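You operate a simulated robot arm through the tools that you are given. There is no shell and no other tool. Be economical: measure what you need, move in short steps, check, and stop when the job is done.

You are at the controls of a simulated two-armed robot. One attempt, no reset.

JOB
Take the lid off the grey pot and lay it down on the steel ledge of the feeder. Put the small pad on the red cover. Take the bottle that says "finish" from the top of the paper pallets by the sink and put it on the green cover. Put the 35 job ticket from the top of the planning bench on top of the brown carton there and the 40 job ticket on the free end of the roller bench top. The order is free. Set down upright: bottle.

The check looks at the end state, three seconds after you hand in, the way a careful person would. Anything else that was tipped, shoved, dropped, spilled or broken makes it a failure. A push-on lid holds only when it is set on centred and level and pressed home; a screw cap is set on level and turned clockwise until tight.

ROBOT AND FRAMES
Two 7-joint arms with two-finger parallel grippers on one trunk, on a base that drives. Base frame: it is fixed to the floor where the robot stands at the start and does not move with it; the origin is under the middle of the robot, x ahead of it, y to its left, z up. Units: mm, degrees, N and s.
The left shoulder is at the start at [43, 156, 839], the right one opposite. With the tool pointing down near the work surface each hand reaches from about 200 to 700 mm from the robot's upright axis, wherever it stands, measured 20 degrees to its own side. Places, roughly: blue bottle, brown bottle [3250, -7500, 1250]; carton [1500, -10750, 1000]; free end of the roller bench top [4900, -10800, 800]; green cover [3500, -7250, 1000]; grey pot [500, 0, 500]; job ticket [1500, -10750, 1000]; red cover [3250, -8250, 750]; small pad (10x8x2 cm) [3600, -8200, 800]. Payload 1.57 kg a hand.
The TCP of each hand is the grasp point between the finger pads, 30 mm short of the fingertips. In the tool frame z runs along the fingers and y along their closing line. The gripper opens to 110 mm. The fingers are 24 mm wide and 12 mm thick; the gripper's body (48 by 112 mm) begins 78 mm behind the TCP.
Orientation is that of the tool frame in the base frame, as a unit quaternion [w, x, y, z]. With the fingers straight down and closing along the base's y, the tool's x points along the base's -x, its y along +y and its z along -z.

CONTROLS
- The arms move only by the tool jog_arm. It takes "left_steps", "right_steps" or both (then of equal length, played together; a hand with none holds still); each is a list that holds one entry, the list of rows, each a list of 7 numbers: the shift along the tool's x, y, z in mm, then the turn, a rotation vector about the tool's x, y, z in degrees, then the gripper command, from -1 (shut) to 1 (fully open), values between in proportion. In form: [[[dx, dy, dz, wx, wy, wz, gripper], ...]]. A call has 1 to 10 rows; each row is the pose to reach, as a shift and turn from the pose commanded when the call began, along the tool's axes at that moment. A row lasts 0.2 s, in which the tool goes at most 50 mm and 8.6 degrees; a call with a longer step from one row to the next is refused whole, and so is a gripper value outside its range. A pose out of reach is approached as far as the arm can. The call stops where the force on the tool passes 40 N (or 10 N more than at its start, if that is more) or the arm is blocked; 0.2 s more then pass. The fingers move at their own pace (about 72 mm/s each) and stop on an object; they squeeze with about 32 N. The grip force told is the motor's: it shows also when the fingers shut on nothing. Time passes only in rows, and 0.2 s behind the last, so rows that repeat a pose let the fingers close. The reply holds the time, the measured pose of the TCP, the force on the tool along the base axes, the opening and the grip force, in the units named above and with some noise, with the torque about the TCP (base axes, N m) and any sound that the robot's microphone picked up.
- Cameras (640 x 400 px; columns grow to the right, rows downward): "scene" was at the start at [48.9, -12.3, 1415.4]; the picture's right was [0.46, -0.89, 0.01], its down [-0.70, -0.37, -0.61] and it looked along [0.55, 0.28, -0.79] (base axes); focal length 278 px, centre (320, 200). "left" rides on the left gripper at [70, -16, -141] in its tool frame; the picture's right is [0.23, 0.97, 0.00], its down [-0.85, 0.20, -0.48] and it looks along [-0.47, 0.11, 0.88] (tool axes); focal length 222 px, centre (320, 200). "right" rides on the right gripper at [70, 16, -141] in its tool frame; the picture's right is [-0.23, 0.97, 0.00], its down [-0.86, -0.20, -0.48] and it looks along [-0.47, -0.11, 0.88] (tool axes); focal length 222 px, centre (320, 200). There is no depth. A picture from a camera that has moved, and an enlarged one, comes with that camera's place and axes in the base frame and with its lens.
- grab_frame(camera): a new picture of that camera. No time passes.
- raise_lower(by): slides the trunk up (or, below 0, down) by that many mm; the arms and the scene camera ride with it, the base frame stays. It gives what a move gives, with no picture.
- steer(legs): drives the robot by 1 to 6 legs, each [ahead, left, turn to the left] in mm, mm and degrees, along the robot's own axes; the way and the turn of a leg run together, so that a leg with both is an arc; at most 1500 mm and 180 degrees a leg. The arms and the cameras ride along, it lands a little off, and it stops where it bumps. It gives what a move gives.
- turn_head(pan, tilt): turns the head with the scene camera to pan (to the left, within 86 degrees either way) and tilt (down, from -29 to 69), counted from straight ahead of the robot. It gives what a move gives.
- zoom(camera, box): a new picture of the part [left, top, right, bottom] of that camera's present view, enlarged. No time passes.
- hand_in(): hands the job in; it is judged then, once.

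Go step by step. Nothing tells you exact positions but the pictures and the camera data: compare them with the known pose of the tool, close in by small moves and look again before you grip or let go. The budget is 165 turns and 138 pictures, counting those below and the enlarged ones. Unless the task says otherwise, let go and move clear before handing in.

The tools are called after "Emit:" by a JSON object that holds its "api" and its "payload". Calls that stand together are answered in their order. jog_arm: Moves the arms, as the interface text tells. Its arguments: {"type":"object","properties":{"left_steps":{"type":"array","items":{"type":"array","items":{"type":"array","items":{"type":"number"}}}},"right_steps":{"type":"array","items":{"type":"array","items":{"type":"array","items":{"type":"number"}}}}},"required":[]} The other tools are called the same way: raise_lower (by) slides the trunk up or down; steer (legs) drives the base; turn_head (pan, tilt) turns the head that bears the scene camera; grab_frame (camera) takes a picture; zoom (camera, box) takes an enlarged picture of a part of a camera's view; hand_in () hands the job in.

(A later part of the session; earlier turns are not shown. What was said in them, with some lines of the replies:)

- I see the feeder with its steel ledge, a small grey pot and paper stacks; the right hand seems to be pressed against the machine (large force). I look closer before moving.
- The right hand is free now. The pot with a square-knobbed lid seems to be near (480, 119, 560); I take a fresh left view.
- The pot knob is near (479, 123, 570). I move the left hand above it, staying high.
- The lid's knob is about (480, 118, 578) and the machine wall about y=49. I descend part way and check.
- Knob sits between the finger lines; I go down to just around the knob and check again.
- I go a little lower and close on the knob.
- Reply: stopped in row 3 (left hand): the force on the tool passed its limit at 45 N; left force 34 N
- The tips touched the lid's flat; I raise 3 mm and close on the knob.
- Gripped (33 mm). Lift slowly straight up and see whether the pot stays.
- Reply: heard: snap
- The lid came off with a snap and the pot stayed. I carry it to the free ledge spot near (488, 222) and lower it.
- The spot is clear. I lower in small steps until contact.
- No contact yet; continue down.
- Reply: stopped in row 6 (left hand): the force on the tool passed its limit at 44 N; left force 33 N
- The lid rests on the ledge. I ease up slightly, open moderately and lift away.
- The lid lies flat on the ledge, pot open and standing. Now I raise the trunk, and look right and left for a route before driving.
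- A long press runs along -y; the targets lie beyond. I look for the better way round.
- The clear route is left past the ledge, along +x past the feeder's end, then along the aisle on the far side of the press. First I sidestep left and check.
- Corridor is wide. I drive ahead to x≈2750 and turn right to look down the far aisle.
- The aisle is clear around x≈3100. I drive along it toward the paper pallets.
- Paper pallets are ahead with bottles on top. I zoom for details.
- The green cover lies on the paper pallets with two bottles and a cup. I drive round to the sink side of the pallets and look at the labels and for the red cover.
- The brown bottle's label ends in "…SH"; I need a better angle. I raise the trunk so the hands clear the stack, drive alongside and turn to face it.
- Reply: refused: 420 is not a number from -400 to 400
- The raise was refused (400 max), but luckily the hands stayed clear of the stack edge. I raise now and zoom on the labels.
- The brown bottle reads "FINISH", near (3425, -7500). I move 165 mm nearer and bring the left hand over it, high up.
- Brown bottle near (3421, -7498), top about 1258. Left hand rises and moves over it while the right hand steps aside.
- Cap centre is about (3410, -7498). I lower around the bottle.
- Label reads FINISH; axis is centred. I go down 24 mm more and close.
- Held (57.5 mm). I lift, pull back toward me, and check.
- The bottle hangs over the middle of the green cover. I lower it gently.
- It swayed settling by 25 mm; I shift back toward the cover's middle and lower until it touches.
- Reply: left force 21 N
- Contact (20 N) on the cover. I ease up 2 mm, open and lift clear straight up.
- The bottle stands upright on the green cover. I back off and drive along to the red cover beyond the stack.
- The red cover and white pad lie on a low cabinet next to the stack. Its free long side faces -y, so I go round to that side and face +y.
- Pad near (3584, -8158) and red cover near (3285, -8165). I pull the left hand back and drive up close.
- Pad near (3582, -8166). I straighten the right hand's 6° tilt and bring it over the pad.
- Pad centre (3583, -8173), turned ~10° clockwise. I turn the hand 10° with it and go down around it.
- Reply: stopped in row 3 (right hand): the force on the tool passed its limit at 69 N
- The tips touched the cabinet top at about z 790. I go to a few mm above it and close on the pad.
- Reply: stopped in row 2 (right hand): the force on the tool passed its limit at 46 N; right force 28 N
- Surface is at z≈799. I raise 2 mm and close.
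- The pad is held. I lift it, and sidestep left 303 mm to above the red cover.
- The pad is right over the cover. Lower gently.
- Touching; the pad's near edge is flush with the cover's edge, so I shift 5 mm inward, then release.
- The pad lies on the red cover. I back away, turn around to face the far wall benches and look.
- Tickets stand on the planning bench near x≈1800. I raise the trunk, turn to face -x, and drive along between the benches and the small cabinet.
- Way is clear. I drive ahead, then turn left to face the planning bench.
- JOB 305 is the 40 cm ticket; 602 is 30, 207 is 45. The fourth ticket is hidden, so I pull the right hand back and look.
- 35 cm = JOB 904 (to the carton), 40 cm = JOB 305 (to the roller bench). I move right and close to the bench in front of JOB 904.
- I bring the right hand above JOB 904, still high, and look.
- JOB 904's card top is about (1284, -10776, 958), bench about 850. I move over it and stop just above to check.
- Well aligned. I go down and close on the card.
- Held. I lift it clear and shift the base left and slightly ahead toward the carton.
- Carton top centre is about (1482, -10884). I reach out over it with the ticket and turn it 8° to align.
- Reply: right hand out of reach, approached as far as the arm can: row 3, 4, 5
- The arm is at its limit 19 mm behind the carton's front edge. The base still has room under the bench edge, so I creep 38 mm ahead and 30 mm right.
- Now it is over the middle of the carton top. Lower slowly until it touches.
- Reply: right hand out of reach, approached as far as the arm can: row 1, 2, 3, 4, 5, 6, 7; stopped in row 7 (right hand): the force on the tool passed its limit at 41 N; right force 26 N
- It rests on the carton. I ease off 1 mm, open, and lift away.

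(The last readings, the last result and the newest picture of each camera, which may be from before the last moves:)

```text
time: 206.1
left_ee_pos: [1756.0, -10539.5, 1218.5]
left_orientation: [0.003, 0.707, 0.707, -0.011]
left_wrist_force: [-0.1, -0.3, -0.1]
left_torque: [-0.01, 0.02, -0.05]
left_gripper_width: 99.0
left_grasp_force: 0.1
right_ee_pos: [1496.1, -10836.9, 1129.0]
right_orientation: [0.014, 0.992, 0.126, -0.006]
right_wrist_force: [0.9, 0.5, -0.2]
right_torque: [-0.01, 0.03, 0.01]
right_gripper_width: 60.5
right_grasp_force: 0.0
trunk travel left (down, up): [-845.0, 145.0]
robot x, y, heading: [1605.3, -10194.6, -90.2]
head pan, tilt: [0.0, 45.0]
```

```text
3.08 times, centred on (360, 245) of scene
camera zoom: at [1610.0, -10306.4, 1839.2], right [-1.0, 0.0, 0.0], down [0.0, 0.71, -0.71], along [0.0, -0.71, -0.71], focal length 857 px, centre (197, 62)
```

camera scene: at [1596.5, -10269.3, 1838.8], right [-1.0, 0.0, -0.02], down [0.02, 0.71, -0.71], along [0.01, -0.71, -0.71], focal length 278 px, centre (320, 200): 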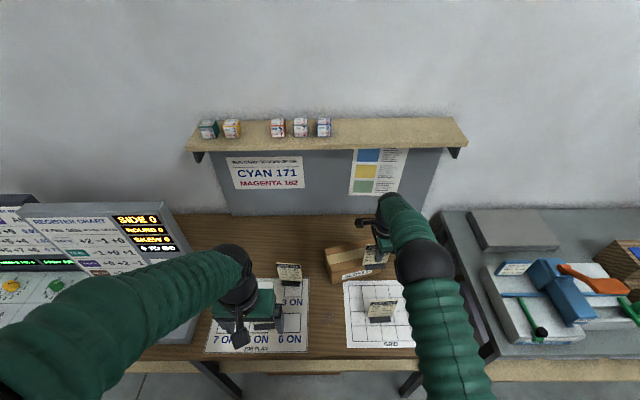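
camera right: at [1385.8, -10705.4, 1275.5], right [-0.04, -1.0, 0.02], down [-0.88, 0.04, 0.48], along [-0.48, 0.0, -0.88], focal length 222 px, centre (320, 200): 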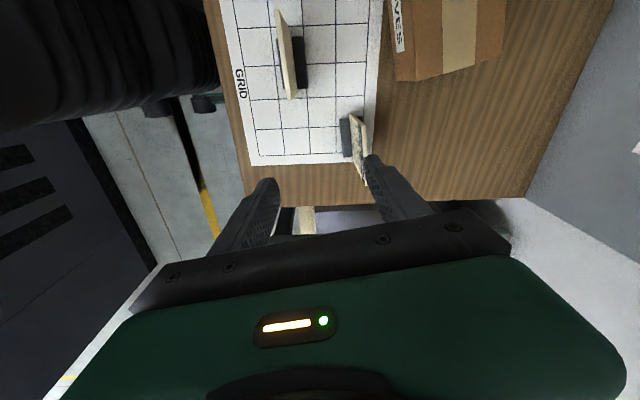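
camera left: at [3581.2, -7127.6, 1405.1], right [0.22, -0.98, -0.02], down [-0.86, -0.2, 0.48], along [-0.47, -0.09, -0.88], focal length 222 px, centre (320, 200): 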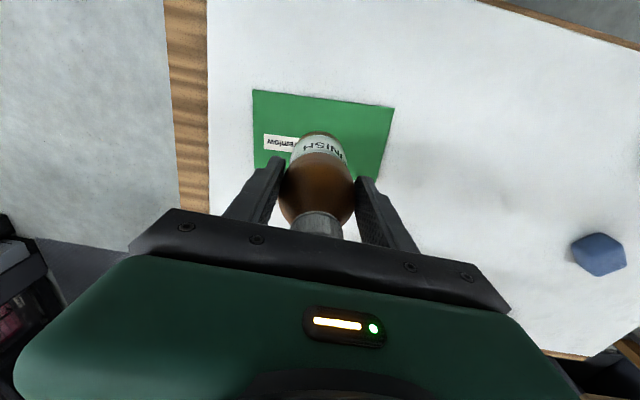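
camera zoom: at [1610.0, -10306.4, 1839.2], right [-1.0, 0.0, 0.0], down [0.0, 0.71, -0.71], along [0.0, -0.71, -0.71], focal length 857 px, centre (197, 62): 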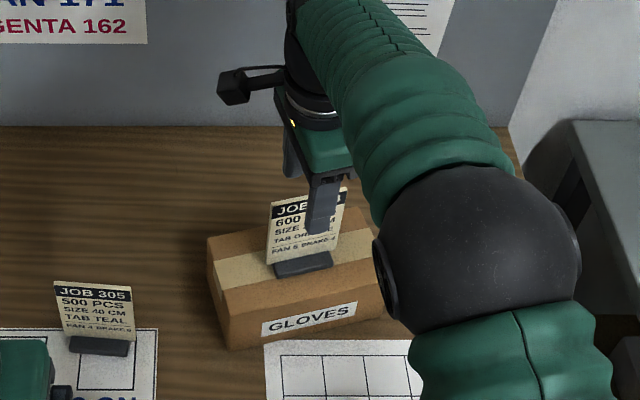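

JOB 904 stands on the carton. Next JOB 305 with the left hand: I turn the left gripper 80° and withdraw the right hand.

Emit:
{"api": "jog_arm", "payload": {"left_steps": [[[0, 0, 0, 0, 0, -8, 0.3], [0, 0, 0, 0, 0, -16, 0.3], [0, 0, 0, 0, 0, -24, 0.3], [0, 0, 0, 0, 0, -32, 0.3], [0, 0, 0, 0, 0, -40, 0.3], [0, 0, 0, 0, 0, -48, 0.3], [0, 0, 0, 0, 0, -56, 0.3], [0, 0, 0, 0, 0, -64, 0.3], [0, 0, 0, 0, 0, -72, 0.3], [0, 0, 0, 0, 0, -80, 0.3]]], "right_steps": [[[7, -29, -10, 0, 0, 0, 0.1], [15, -58, -20, 0, 0, 0, 0.1], [22, -87, -30, 0, 0, 0, 0.1], [30, -116, -30, 0, 0, 0, 0.1], [37, -145, -30, 0, 0, 0, 0.1], [45, -174, -30, 0, 0, 0, 0.1], [52, -203, -30, 0, 0, 0, 0.1], [60, -232, -30, 0, 0, 0, 0.1], [67, -261, -30, 0, 0, 0, 0.1], [75, -290, -30, 0, 0, 0, 0.1]]]}}

Emit:
{"api": "grab_frame", "payload": {"camera": "left"}}

Emit:
{"api": "grab_frame", "payload": {"camera": "scene"}}

```text
time: 208.3
left_ee_pos: [1754.6, -10539.0, 1218.7]
left_orientation: [-0.004, 0.087, 0.996, -0.011]
left_wrist_force: [-0.6, 0.6, -0.5]
left_torque: [-0.01, -0.02, -0.03]
left_gripper_width: 71.6
left_grasp_force: 0.0
right_ee_pos: [1493.6, -10537.5, 1150.9]
right_orientation: [0.015, 0.992, 0.125, -0.005]
right_wrist_force: [0.5, 0.3, -0.6]
right_torque: [0.0, 0.03, -0.01]
right_gripper_width: 60.6
right_grasp_force: 0.1
trunk travel left (down, up): [-845.0, 145.0]
robot x, y, heading: [1605.9, -10193.5, -90.1]
head pan, tilt: [0.0, 45.0]
```

```text
47 pictures are left
camera left: at [1684.5, -10540.7, 1362.2], right [-0.06, 1.0, -0.02], down [0.88, 0.06, 0.47], along [0.47, 0.01, -0.88], focal length 222 px, centre (320, 200)
```

left: 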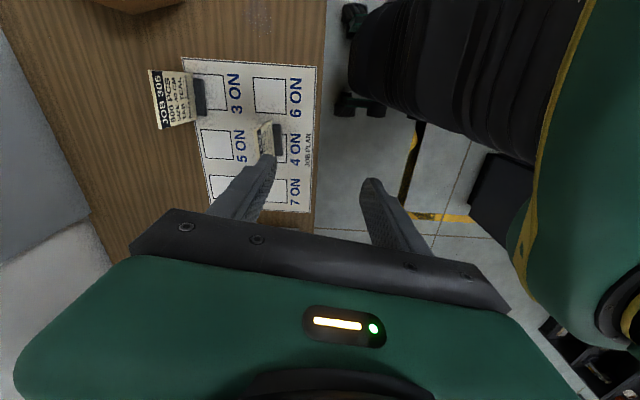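

```text
46 pictures are left
camera scene: at [1607.8, -10304.8, 1839.4], right [-1.0, 0.0, 0.0], down [0.0, 0.71, -0.71], along [0.0, -0.71, -0.71], focal length 278 px, centre (320, 200)
```

scene: 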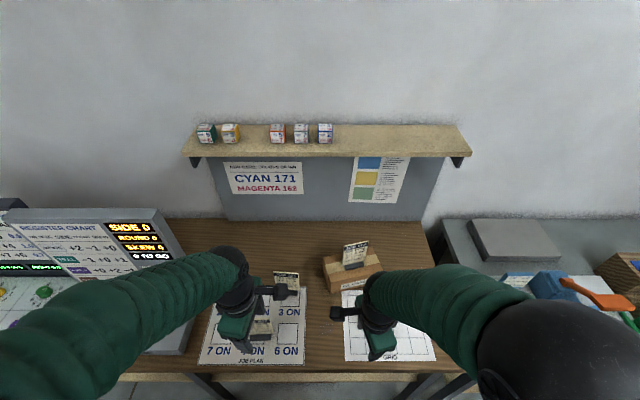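

JOB 305's card is near (1728, -10810). I bring the left hand over it, staying above the cards.

Emit:
{"api": "jog_arm", "payload": {"left_steps": [[[-3, -39, 10, 0, 0, 0, 0.3], [-6, -78, 25, 0, 0, 0, 0.3], [-9, -117, 40, 0, 0, 0, 0.3], [-11, -155, 55, 0, 0, 0, 0.3], [-14, -194, 70, 0, 0, 0, 0.3], [-17, -233, 90, 0, 0, 0, 0.3], [-20, -271, 110, 0, 0, 0, 0.3], [-20, -271, 150, 0, 0, 0, 0.3], [-20, -271, 190, 0, 0, 0, 0.3]]]}}

Emit:
{"api": "zoom", "payload": {"camera": "left", "box": [180, 60, 420, 220]}}

Emit:
{"api": "zoom", "payload": {"camera": "scene", "box": [200, 210, 400, 340]}}

```text
time: 210.3
left_ee_pos: [1725.4, -10815.0, 1036.3]
left_orientation: [-0.004, 0.088, 0.996, -0.009]
left_wrist_force: [-0.1, -0.3, -0.5]
left_torque: [0.0, 0.02, 0.02]
left_gripper_width: 71.5
left_grasp_force: 0.0
right_ee_pos: [1495.1, -10539.4, 1150.2]
right_orientation: [0.015, 0.992, 0.125, -0.006]
right_wrist_force: [1.3, 0.3, -0.3]
right_torque: [0.01, -0.01, -0.02]
right_gripper_width: 60.5
right_grasp_force: 0.1
trunk travel left (down, up): [-845.0, 145.0]
robot x, y, heading: [1604.8, -10193.3, -90.1]
head pan, tilt: [0.0, 45.0]
```

```text
2.50 times, centred on (300, 140) of left
camera zoom: at [1655.9, -10817.6, 1178.3], right [-0.06, 1.0, -0.02], down [0.88, 0.06, 0.47], along [0.47, 0.01, -0.88], focal length 555 px, centre (370, 350)
```

zoom: 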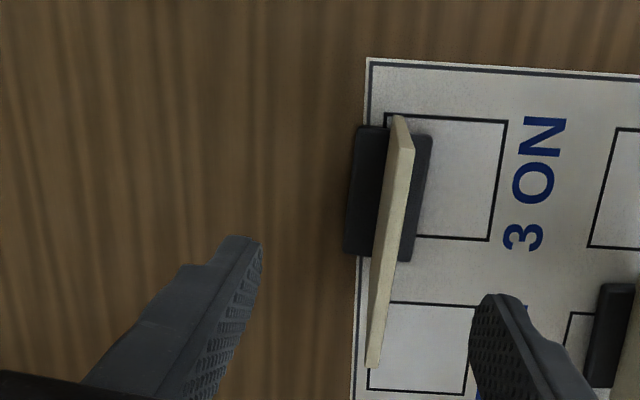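

```text
3.08 times, centred on (300, 275) of scene
camera zoom: at [1607.9, -10309.5, 1839.2], right [-1.0, 0.0, 0.0], down [0.0, 0.71, -0.71], along [0.0, -0.71, -0.71], focal length 857 px, centre (382, -31)
```

zoom: 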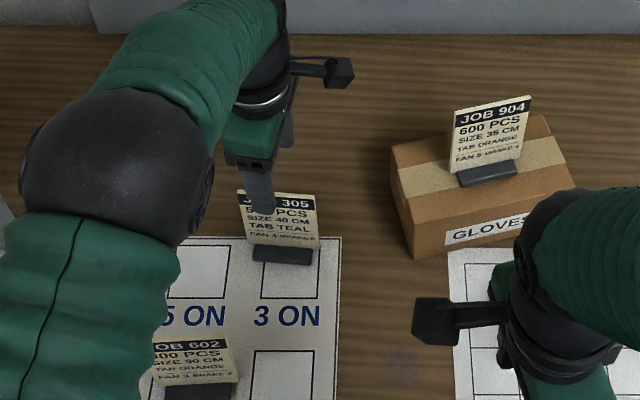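

Aligned within a few mm; small correction, then down and grip.

Emit:
{"api": "jog_arm", "payload": {"left_steps": [[[-4, 4, 30, 0, 0, -2, 0.3], [-7, 7, 70, 0, 0, -4, 0.3], [-7, 7, 105, 0, 0, -4, 0.1], [-7, 7, 118, 0, 0, -4, 0], [-7, 7, 118, 0, 0, -4, -0.6], [-7, 7, 118, 0, 0, -4, -1], [-7, 7, 118, 0, 0, -4, -1], [-7, 7, 118, 0, 0, -4, -1]]]}}

Emit:
{"api": "zoom", "payload": {"camera": "left", "box": [180, 60, 420, 220]}}

```text
time: 212.1
left_ee_pos: [1730.7, -10810.9, 918.2]
left_orientation: [-0.005, 0.051, 0.999, -0.009]
left_wrist_force: [-0.4, -0.9, -0.2]
left_torque: [0.0, 0.01, 0.03]
left_gripper_width: 5.6
left_grasp_force: 25.5
right_ee_pos: [1493.4, -10539.4, 1149.9]
right_orientation: [0.014, 0.992, 0.125, -0.006]
right_wrist_force: [-0.1, -0.3, 0.1]
right_torque: [-0.02, 0.03, 0.01]
right_gripper_width: 60.6
right_grasp_force: 0.0
trunk travel left (down, up): [-845.0, 145.0]
robot x, y, heading: [1607.8, -10194.7, -90.1]
head pan, tilt: [0.0, 45.0]
```

```text
2.50 times, centred on (300, 140) of left
camera zoom: at [1661.9, -10818.6, 1060.4], right [-0.12, 0.99, -0.02], down [0.88, 0.12, 0.47], along [0.47, 0.04, -0.88], focal length 555 px, centre (370, 350)
```

zoom: 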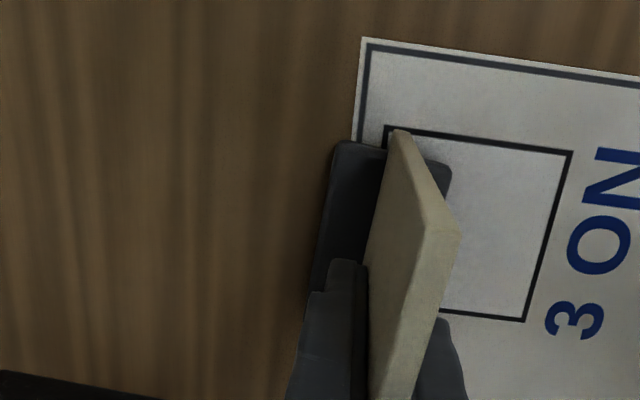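

Gripped. Lift and bring it back toward me.

Emit:
{"api": "jog_arm", "payload": {"left_steps": [[[0, 0, -20, 0, 0, 0, -1], [0, 0, -65, 0, 0, 0, -1], [0, 0, -110, 0, 0, 0, -1], [0, 0, -155, 0, 0, 0, -1], [0, 0, -190, 0, 0, 0, -1], [0, 48, -195, 0, 0, 0, -1], [0, 96, -200, 0, 0, 0, -1], [0, 144, -200, 0, 0, 0, -1], [0, 192, -200, 0, 0, 0, -1], [0, 240, -200, 0, 0, 0, -1]]]}}

Emit:
{"api": "grab_frame", "payload": {"camera": "scene"}}

```text
time: 214.3
left_ee_pos: [1760.2, -10567.0, 1111.9]
left_orientation: [-0.005, 0.053, 0.999, -0.01]
left_wrist_force: [-0.2, 0.2, -0.9]
left_torque: [-0.06, -0.04, 0.0]
left_gripper_width: 5.7
left_grasp_force: 25.7
right_ee_pos: [1493.9, -10536.1, 1151.8]
right_orientation: [0.015, 0.992, 0.125, -0.006]
right_wrist_force: [-0.2, -0.5, -0.1]
right_torque: [-0.01, 0.02, 0.03]
right_gripper_width: 60.6
right_grasp_force: 0.1
trunk travel left (down, up): [-845.0, 145.0]
robot x, y, heading: [1608.1, -10196.3, -89.9]
head pan, tilt: [0.0, 45.0]
```

```text
42 pictures are left
camera scene: at [1608.5, -10303.3, 1839.5], right [-1.0, 0.0, 0.0], down [0.0, 0.71, -0.71], along [0.0, -0.71, -0.71], focal length 278 px, centre (320, 200)
```

scene: 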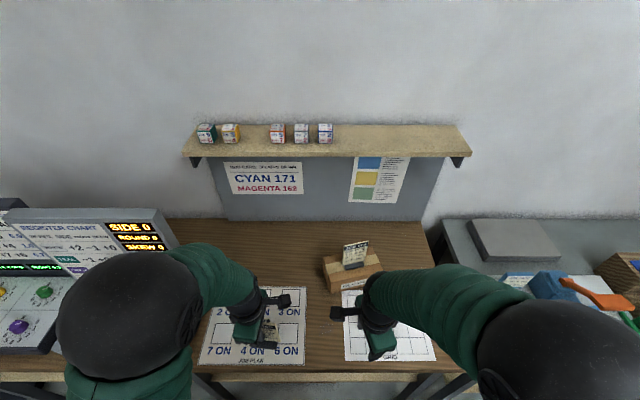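

Both fine. I back off and drive sideways along to the roller bench.

Emit:
{"api": "steer", "payload": {"legs": [[-205, 0, 0], [0, 1450, 0], [0, 1350, 0]]}}

Emit:
{"api": "turn_head", "payload": {"pan": 15, "tilt": 40}}

Emit:
{"api": "grab_frame", "payload": {"camera": "scene"}}

```text
time: 229.1
left_ee_pos: [4560.7, -10404.3, 1111.0]
left_orientation: [-0.004, 0.059, 0.998, -0.01]
left_wrist_force: [0.0, 0.4, -1.5]
left_torque: [0.01, -0.01, 0.01]
left_gripper_width: 5.7
left_grasp_force: 25.5
right_ee_pos: [4296.1, -10371.0, 1150.9]
right_orientation: [0.014, 0.993, 0.119, -0.005]
right_wrist_force: [-0.2, -0.3, 0.5]
right_torque: [-0.01, -0.01, -0.03]
right_gripper_width: 60.5
right_grasp_force: 0.1
trunk travel left (down, up): [-845.0, 145.0]
robot x, y, heading: [4414.9, -10022.8, -90.8]
head pan, tilt: [0.0, 45.0]
```

```text
time: 229.9
left_ee_pos: [4563.2, -10403.5, 1110.8]
left_orientation: [-0.005, 0.059, 0.998, -0.011]
left_wrist_force: [-0.7, -0.4, -0.5]
left_torque: [-0.01, -0.02, 0.01]
left_gripper_width: 5.5
left_grasp_force: 25.7
right_ee_pos: [4297.6, -10367.4, 1151.0]
right_orientation: [0.015, 0.993, 0.119, -0.006]
right_wrist_force: [0.1, 0.7, -0.2]
right_torque: [-0.03, 0.0, 0.0]
right_gripper_width: 60.5
right_grasp_force: 0.0
trunk travel left (down, up): [-845.0, 145.0]
robot x, y, heading: [4413.2, -10024.9, -90.9]
head pan, tilt: [15.0, 40.0]
```

```text
41 pictures are left
camera scene: at [4436.8, -10141.5, 1846.5], right [-0.97, -0.24, 0.0], down [-0.16, 0.62, -0.76], along [0.19, -0.74, -0.64], focal length 278 px, centre (320, 200)
```

scene: 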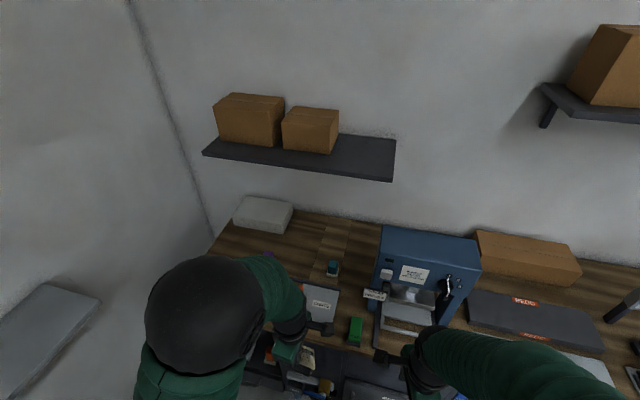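

Emit:
{"api": "zoom", "payload": {"camera": "scene", "box": [180, 180, 400, 340]}}

Emit:
{"api": "grab_frame", "payload": {"camera": "left"}}

```text
2.50 times, centred on (290, 260) of scene
camera zoom: at [4436.8, -10141.5, 1846.5], right [-0.97, -0.24, 0.0], down [-0.16, 0.62, -0.76], along [0.19, -0.74, -0.64], focal length 696 px, centre (395, 50)
```

zoom: 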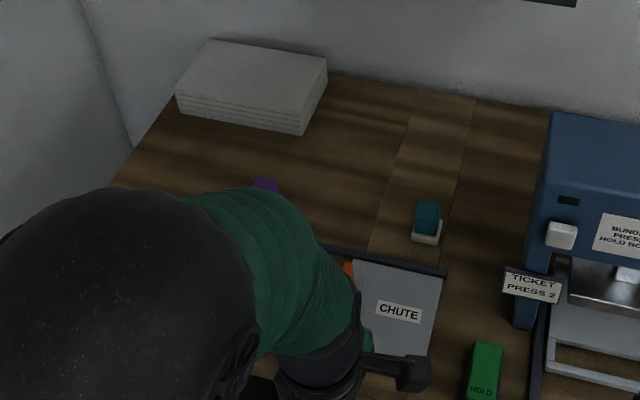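

```text
39 pictures are left
camera left: at [4494.5, -10408.4, 1254.0], right [-0.11, 0.99, -0.02], down [0.88, 0.11, 0.47], along [0.47, 0.04, -0.88], focal length 222 px, centre (320, 200)
```

left: 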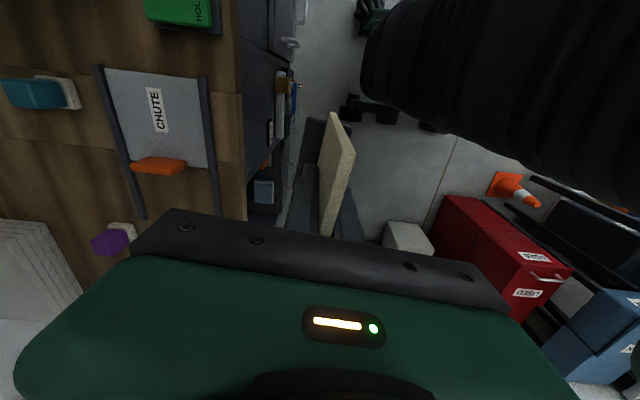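

The left arm hides the bench end. I back off a bit for a clear view.

Emit:
{"api": "steer", "payload": {"legs": [[-450, -300, 0]]}}

Emit:
{"api": "turn_head", "payload": {"pan": 28, "tilt": 30}}

Emit:
{"api": "zoom", "payload": {"camera": "scene", "box": [160, 120, 480, 320]}}

```text
time: 233.0
left_ee_pos: [4272.0, -9953.7, 1110.5]
left_orientation: [-0.008, 0.059, 0.998, -0.009]
left_wrist_force: [-0.6, -0.6, -0.6]
left_torque: [0.0, 0.02, -0.02]
left_gripper_width: 5.5
left_grasp_force: 25.7
right_ee_pos: [4006.8, -9918.1, 1149.9]
right_orientation: [0.014, 0.993, 0.118, -0.007]
right_wrist_force: [0.6, -0.3, 0.6]
right_torque: [-0.05, 0.05, 0.02]
right_gripper_width: 60.4
right_grasp_force: 0.0
trunk travel left (down, up): [-845.0, 145.0]
robot x, y, heading: [4120.3, -9574.0, -91.0]
head pan, tilt: [15.0, 40.0]
```

```text
time: 233.8
left_ee_pos: [4269.4, -9949.8, 1111.4]
left_orientation: [-0.006, 0.059, 0.998, -0.01]
left_wrist_force: [-0.8, 0.0, -0.9]
left_torque: [-0.01, -0.03, 0.01]
left_gripper_width: 5.8
left_grasp_force: 26.0
right_ee_pos: [4003.8, -9916.0, 1150.1]
right_orientation: [0.015, 0.993, 0.118, -0.007]
right_wrist_force: [0.3, -0.2, -0.1]
right_torque: [-0.01, -0.02, 0.01]
right_gripper_width: 60.3
right_grasp_force: 0.1
trunk travel left (down, up): [-845.0, 145.0]
robot x, y, heading: [4121.1, -9573.2, -91.0]
head pan, tilt: [28.0, 30.0]
```

```text
2.00 times, centred on (320, 220) of scene
camera zoom: at [4164.4, -9688.3, 1861.7], right [-0.89, -0.46, 0.0], down [-0.23, 0.45, -0.86], along [0.39, -0.77, -0.5], focal length 557 px, centre (320, 160)
```

zoom: 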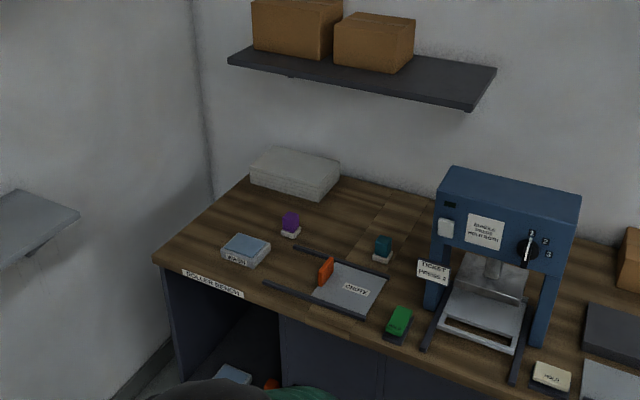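

The free left end of the roller bench (label on its edge) is around (4965, -10815). I drive there in steps, keeping clear of the bins on the left.

Emit:
{"api": "steer", "payload": {"legs": [[430, 0, 1], [0, 600, 0]]}}

Emit:
{"api": "turn_head", "payload": {"pan": 60, "tilt": 50}}

Emit:
{"api": "grab_frame", "payload": {"camera": "scene"}}

```text
time: 239.4
left_ee_pos: [4883.7, -10368.0, 1112.3]
left_orientation: [-0.004, 0.047, 0.999, -0.01]
left_wrist_force: [-0.9, -0.3, -0.8]
left_torque: [0.02, -0.04, 0.03]
left_gripper_width: 5.6
left_grasp_force: 25.4
right_ee_pos: [4616.9, -10340.1, 1150.9]
right_orientation: [0.014, 0.991, 0.133, -0.005]
right_wrist_force: [-0.4, -1.7, 0.4]
right_torque: [-0.01, -0.02, 0.0]
right_gripper_width: 60.7
right_grasp_force: 0.1
trunk travel left (down, up): [-845.0, 145.0]
robot x, y, heading: [4730.7, -9996.7, -89.2]
head pan, tilt: [28.0, 30.0]
```

```text
time: 240.4
left_ee_pos: [4884.9, -10366.5, 1112.0]
left_orientation: [-0.005, 0.046, 0.999, -0.011]
left_wrist_force: [-0.6, -0.3, -0.8]
left_torque: [0.03, 0.0, 0.01]
left_gripper_width: 6.0
left_grasp_force: 25.2
right_ee_pos: [4619.7, -10339.6, 1151.2]
right_orientation: [0.014, 0.991, 0.133, -0.006]
right_wrist_force: [0.4, 0.7, 0.2]
right_torque: [0.01, -0.01, 0.02]
right_gripper_width: 60.6
right_grasp_force: 0.0
trunk travel left (down, up): [-845.0, 145.0]
robot x, y, heading: [4728.6, -9997.8, -89.2]
head pan, tilt: [60.0, 50.0]
```

```text
37 pictures are left
camera scene: at [4796.5, -10066.2, 1832.5], right [-0.49, -0.87, 0.0], down [-0.67, 0.38, -0.64], along [0.56, -0.31, -0.77], focal length 278 px, centre (320, 200)
```

scene: 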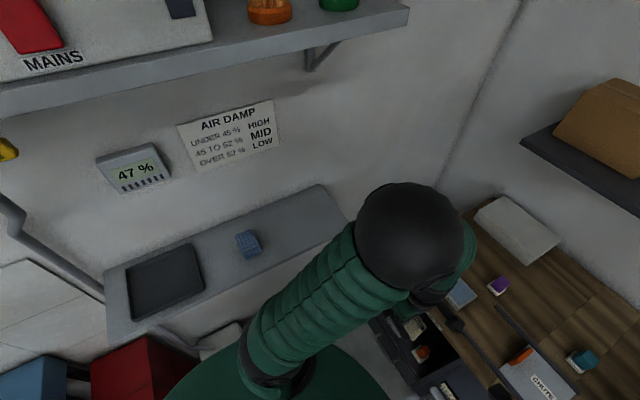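

Clear. Now ahead to the bench.

Emit:
{"api": "steer", "payload": {"legs": [[150, 0, -0.8]]}}

Emit:
{"api": "turn_head", "payload": {"pan": 0, "tilt": 50}}

Emit:
{"api": "grab_frame", "payload": {"camera": "scene"}}

Emit:
{"api": "grab_frame", "payload": {"camera": "left"}}

```text
time: 241.8
left_ee_pos: [4884.6, -10516.8, 1112.6]
left_orientation: [-0.005, 0.052, 0.999, -0.012]
left_wrist_force: [0.0, 0.3, -1.3]
left_torque: [0.0, -0.01, -0.02]
left_gripper_width: 5.8
left_grasp_force: 25.6
right_ee_pos: [4617.7, -10486.4, 1152.1]
right_orientation: [0.017, 0.992, 0.127, -0.006]
right_wrist_force: [-0.5, 0.8, -0.3]
right_torque: [0.0, -0.02, 0.01]
right_gripper_width: 60.5
right_grasp_force: 0.1
trunk travel left (down, up): [-845.0, 145.0]
robot x, y, heading: [4732.2, -10150.1, -89.9]
head pan, tilt: [60.0, 50.0]
```

```text
time: 243.1
left_ee_pos: [4884.1, -10518.4, 1112.0]
left_orientation: [-0.005, 0.051, 0.999, -0.012]
left_wrist_force: [0.3, 0.2, -0.6]
left_torque: [0.01, 0.0, 0.0]
left_gripper_width: 5.4
left_grasp_force: 25.3
right_ee_pos: [4618.5, -10488.3, 1152.5]
right_orientation: [0.015, 0.992, 0.127, -0.006]
right_wrist_force: [0.4, -0.6, -0.2]
right_torque: [-0.01, -0.04, 0.01]
right_gripper_width: 60.5
right_grasp_force: 0.0
trunk travel left (down, up): [-845.0, 145.0]
robot x, y, heading: [4728.1, -10143.0, -89.9]
head pan, tilt: [0.0, 50.0]
```

```text
36 pictures are left
camera scene: at [4731.0, -10254.9, 1832.5], right [-1.0, 0.0, 0.0], down [0.0, 0.77, -0.64], along [0.0, -0.64, -0.77], focal length 278 px, centre (320, 200)
```

scene: 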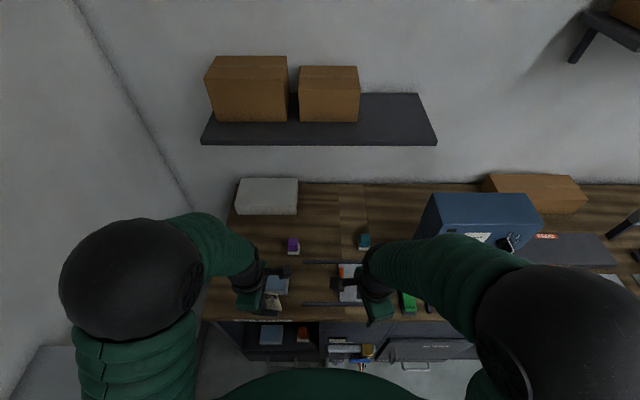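

```text
35 pictures are left
camera left: at [4815.1, -10524.8, 1255.0], right [-0.13, 0.99, -0.02], down [0.88, 0.12, 0.47], along [0.47, 0.04, -0.88], focal length 222 px, centre (320, 200)
```

left: 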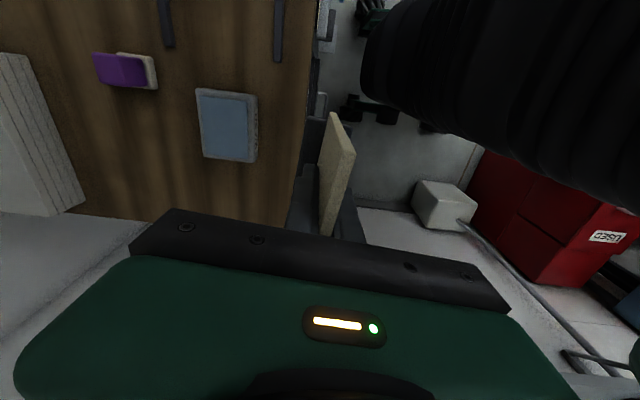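

Free spot (4965, -10825) confirmed between the blue pad, purple tile and white stack. I extend the arm there at height.

Emit:
{"api": "jog_arm", "payload": {"left_steps": [[[-16, -42, 0, 0, 0, 0, -1], [-32, -85, 0, 0, 0, 0, -1], [-48, -127, 0, 0, 0, 0, -1], [-64, -170, 0, 0, 0, 0, -1], [-80, -212, 0, 0, 0, 0, -1], [-96, -255, 10, 0, 0, 0, -1], [-112, -297, 30, 0, 0, 0, -1], [-112, -297, 60, 0, 0, 0, -1]]]}}

Emit:
{"api": "grab_frame", "payload": {"camera": "left"}}

Emit:
{"api": "zoom", "payload": {"camera": "scene", "box": [180, 160, 360, 320]}}

```text
time: 244.8
left_ee_pos: [4965.5, -10828.3, 1058.0]
left_orientation: [-0.006, 0.05, 0.999, -0.01]
left_wrist_force: [-0.1, -0.5, 0.0]
left_torque: [0.0, -0.02, 0.05]
left_gripper_width: 5.4
left_grasp_force: 25.6
right_ee_pos: [4618.8, -10490.5, 1151.2]
right_orientation: [0.015, 0.992, 0.127, -0.006]
right_wrist_force: [0.0, -0.6, 0.0]
right_torque: [0.0, -0.01, 0.02]
right_gripper_width: 60.3
right_grasp_force: 0.1
trunk travel left (down, up): [-845.0, 145.0]
robot x, y, heading: [4727.8, -10147.3, -90.1]
head pan, tilt: [0.0, 50.0]
```

```text
34 pictures are left
camera left: at [4896.1, -10834.9, 1201.3], right [-0.13, 0.99, -0.02], down [0.88, 0.12, 0.47], along [0.46, 0.04, -0.89], focal length 222 px, centre (320, 200)
```

left: 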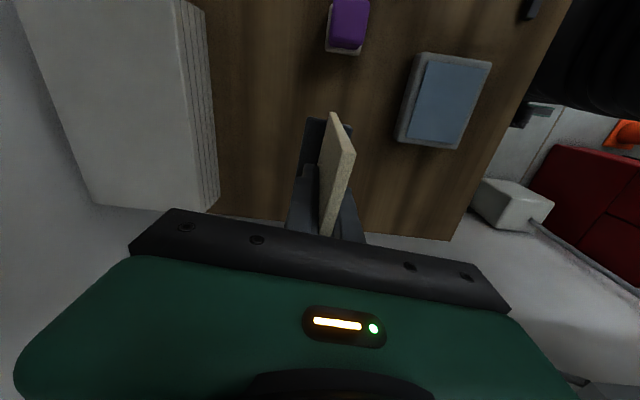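

```text
2.50 times, centred on (270, 240) of scene
camera zoom: at [4733.4, -10259.6, 1832.2], right [-1.0, 0.0, 0.0], down [0.0, 0.77, -0.64], along [0.0, -0.64, -0.77], focal length 696 px, centre (445, 100)
```

zoom: 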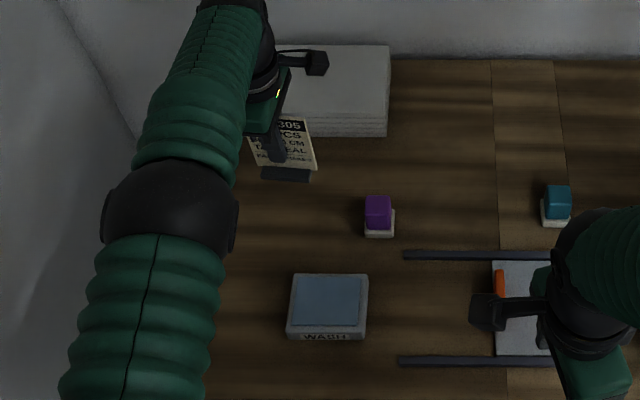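

Clear around. Lower to near the surface, then in small steps to contact.

Emit:
{"api": "jog_arm", "payload": {"left_steps": [[[0, 0, 35, 0, 0, 0, -1], [0, 0, 70, 0, 0, 0, -1], [0, 0, 100, 0, 0, 0, -1], [0, 0, 115, 0, 0, 0, -1], [0, 0, 120, 0, 0, 0, -1], [0, 0, 124, 0, 0, 0, -1], [0, 0, 128, 0, 0, 0, -1], [0, 0, 132, 0, 0, 0, -1], [0, 0, 136, 0, 0, 0, -1], [0, 0, 140, 0, 0, 0, -1]]]}}

Emit:
{"api": "zoom", "payload": {"camera": "scene", "box": [180, 160, 360, 320]}}

```text
time: 247.1
left_ee_pos: [4958.4, -10812.4, 927.2]
left_orientation: [-0.005, 0.052, 0.999, -0.011]
left_wrist_force: [1.1, -0.2, -1.2]
left_torque: [0.01, 0.02, 0.0]
left_gripper_width: 5.7
left_grasp_force: 25.7
left hand out of reach, approached as far as the arm can: row 2, 3, 4, 5, 6, 7, 8, 9, 10
right_ee_pos: [4618.7, -10489.8, 1150.3]
right_orientation: [0.015, 0.992, 0.127, -0.007]
right_wrist_force: [0.4, -0.3, -0.2]
right_torque: [0.0, 0.02, 0.0]
right_gripper_width: 60.7
right_grasp_force: 0.0
trunk travel left (down, up): [-845.0, 145.0]
robot x, y, heading: [4731.7, -10143.6, -89.9]
head pan, tilt: [0.0, 50.0]
```

```text
2.50 times, centred on (270, 240) of scene
camera zoom: at [4731.9, -10258.1, 1832.3], right [-1.0, 0.0, 0.0], down [0.0, 0.77, -0.64], along [0.0, -0.64, -0.77], focal length 696 px, centre (445, 100)
```

zoom: 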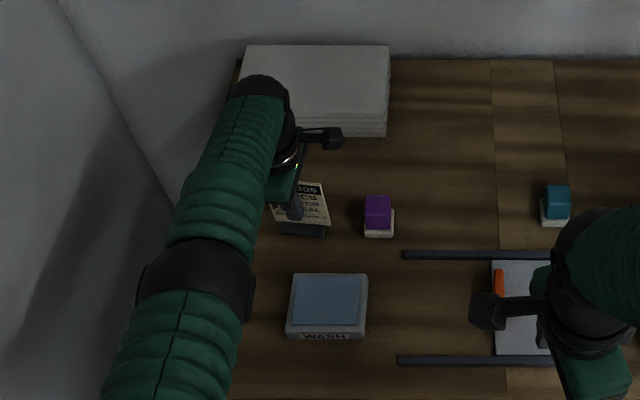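

Slightly out of reach at this depth; I come 12 mm nearer and continue down gently.

Emit:
{"api": "jog_arm", "payload": {"left_steps": [[[0, 12, 0, 0, 0, 0, -1], [0, 14, 4, 0, 0, 0, -1], [0, 14, 7, 0, 0, 0, -1], [0, 14, 10, 0, 0, 0, -1], [0, 14, 13, 0, 0, 0, -1], [0, 14, 16, 0, 0, 0, -1], [0, 14, 19, 0, 0, 0, -1]]]}}

Emit:
{"api": "zoom", "payload": {"camera": "scene", "box": [210, 200, 310, 290]}}

```text
time: 248.7
left_ee_pos: [4958.1, -10795.9, 910.3]
left_orientation: [-0.004, 0.052, 0.999, -0.013]
left_wrist_force: [-0.2, -3.2, 23.1]
left_torque: [0.34, -0.02, -0.01]
left_gripper_width: 5.4
left_grasp_force: 25.4
right_ee_pos: [4615.8, -10488.8, 1151.7]
right_orientation: [0.016, 0.992, 0.128, -0.006]
right_wrist_force: [-0.4, -0.4, 0.0]
right_torque: [0.03, 0.02, 0.02]
right_gripper_width: 60.6
right_grasp_force: 0.1
trunk travel left (down, up): [-845.0, 145.0]
robot x, y, heading: [4729.6, -10149.3, -89.8]
head pan, tilt: [0.0, 50.0]
```

```text
4.44 times, centred on (260, 245) of scene
camera zoom: at [4729.8, -10253.2, 1832.8], right [-1.0, 0.0, 0.0], down [0.0, 0.77, -0.64], along [0.0, -0.64, -0.77], focal length 1238 px, centre (587, 0)
```

zoom: 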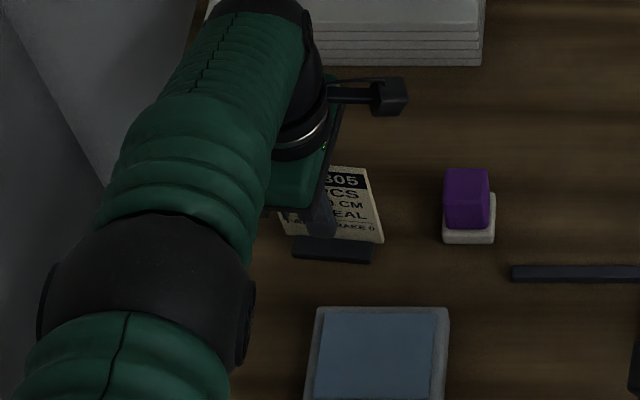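

Contact at 23 N, clear of the blue pad. I ease up 1 mm, open, and lift straight up.

Emit:
{"api": "jog_arm", "payload": {"left_steps": [[[0, 0, -1, 0, 0, 0, -0.9], [0, 0, -1, 0, 0, 0, -0.6], [0, 0, -1, 0, 0, 0, -0.3], [0, 0, -1, 0, 0, 0, -0.1], [0, 0, -1, 0, 0, 0, -0.1], [0, 0, -25, 0, 0, 0, -0.1], [0, 0, -65, 0, 0, 0, -0.1], [0, 0, -105, 0, 0, 0, -0.1], [0, 0, -145, 0, 0, 0, -0.1], [0, 0, -185, 0, 0, 0, -0.1]]]}}

Emit:
{"api": "zoom", "payload": {"camera": "scene", "box": [180, 160, 360, 320]}}

```text
time: 250.8
left_ee_pos: [4961.7, -10792.0, 1093.9]
left_orientation: [-0.005, 0.051, 0.999, -0.012]
left_wrist_force: [-0.3, -0.4, -0.2]
left_torque: [-0.01, -0.03, -0.01]
left_gripper_width: 49.3
left_grasp_force: 0.0
right_ee_pos: [4617.9, -10489.4, 1150.6]
right_orientation: [0.016, 0.992, 0.127, -0.006]
right_wrist_force: [0.8, 0.2, 1.1]
right_torque: [-0.03, 0.03, -0.02]
right_gripper_width: 60.7
right_grasp_force: 0.1
trunk travel left (down, up): [-845.0, 145.0]
robot x, y, heading: [4728.5, -10147.3, -90.1]
head pan, tilt: [0.0, 50.0]
```

```text
2.50 times, centred on (270, 240) of scene
camera zoom: at [4731.2, -10256.3, 1832.3], right [-1.0, 0.0, 0.0], down [0.0, 0.77, -0.64], along [0.0, -0.64, -0.77], focal length 696 px, centre (445, 100)
```

zoom: 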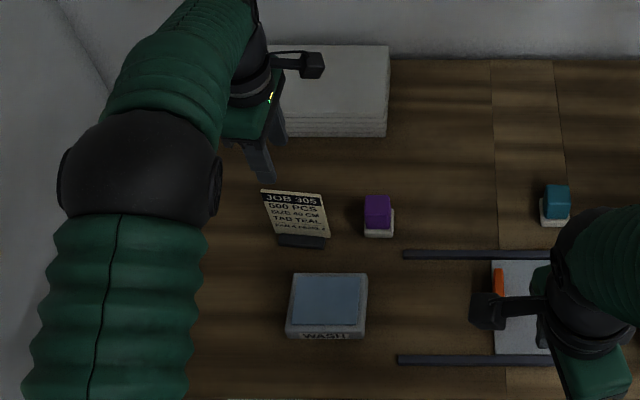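

JOB 305 stands on the bench's free end. I withdraw the arm and back off a little.

Emit:
{"api": "jog_arm", "payload": {"left_steps": [[[0, 45, -20, 0, 0, 0, -0.1], [0, 90, -20, 0, 0, 0, -0.1], [0, 135, -20, 0, 0, 0, -0.1], [0, 180, -20, 0, 0, 0, -0.1], [0, 225, -20, 0, 0, 0, -0.1]]]}}

Emit:
{"api": "steer", "payload": {"legs": [[-130, -60, 0]]}}

Emit:
{"api": "grab_frame", "payload": {"camera": "scene"}}

```text
time: 252.1
left_ee_pos: [4987.3, -10567.9, 1111.6]
left_orientation: [-0.005, 0.051, 0.999, -0.013]
left_wrist_force: [0.5, 0.2, 1.0]
left_torque: [-0.06, -0.02, 0.0]
left_gripper_width: 49.5
left_grasp_force: 0.1
right_ee_pos: [4617.7, -10487.2, 1151.4]
right_orientation: [0.017, 0.992, 0.127, -0.008]
right_wrist_force: [0.2, 0.0, -0.6]
right_torque: [-0.03, 0.02, -0.04]
right_gripper_width: 60.7
right_grasp_force: 0.0
trunk travel left (down, up): [-845.0, 145.0]
robot x, y, heading: [4730.2, -10147.7, -89.6]
head pan, tilt: [0.0, 50.0]
```

```text
time: 253.4
left_ee_pos: [4938.9, -10445.7, 1106.5]
left_orientation: [-0.01, 0.049, 0.999, -0.01]
left_wrist_force: [0.8, -0.7, 0.1]
left_torque: [0.01, 0.11, -0.04]
left_gripper_width: 49.7
left_grasp_force: 0.1
right_ee_pos: [4572.2, -10365.3, 1151.4]
right_orientation: [0.013, 0.991, 0.131, -0.011]
right_wrist_force: [0.5, 0.2, -0.4]
right_torque: [0.02, 0.12, -0.02]
right_gripper_width: 60.6
right_grasp_force: 0.1
trunk travel left (down, up): [-845.0, 145.0]
robot x, y, heading: [4671.1, -10019.6, -89.9]
head pan, tilt: [0.0, 50.0]
```

```text
29 pictures are left
camera scene: at [4692.4, -10135.4, 1831.8], right [-1.0, -0.01, 0.01], down [-0.01, 0.77, -0.64], along [-0.01, -0.64, -0.77], focal length 278 px, centre (320, 200)
```

scene: 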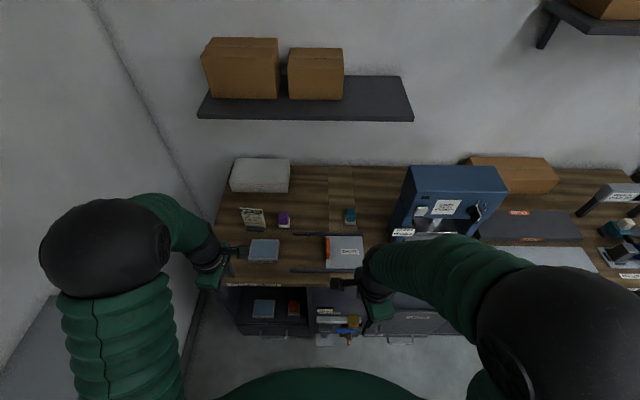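

Everything is in place and the hands are clear; I hand in.

Emit:
{"api": "hand_in", "payload": {}}

```text
The job is handed in.
```

The job is handed in, and every item was in place when I last saw it:
- **Lid:** it lies on the steel ledge of the feeder.
- **Pad:** it is on the red cover.
- **Bottle:** the "finish" bottle stands upright on the green cover.
- **35 ticket:** JOB 904 (size 35 cm) stands on top of the brown carton.
- **40 ticket:** JOB 305 (size 40 cm) stands on the free left end of the roller bench.
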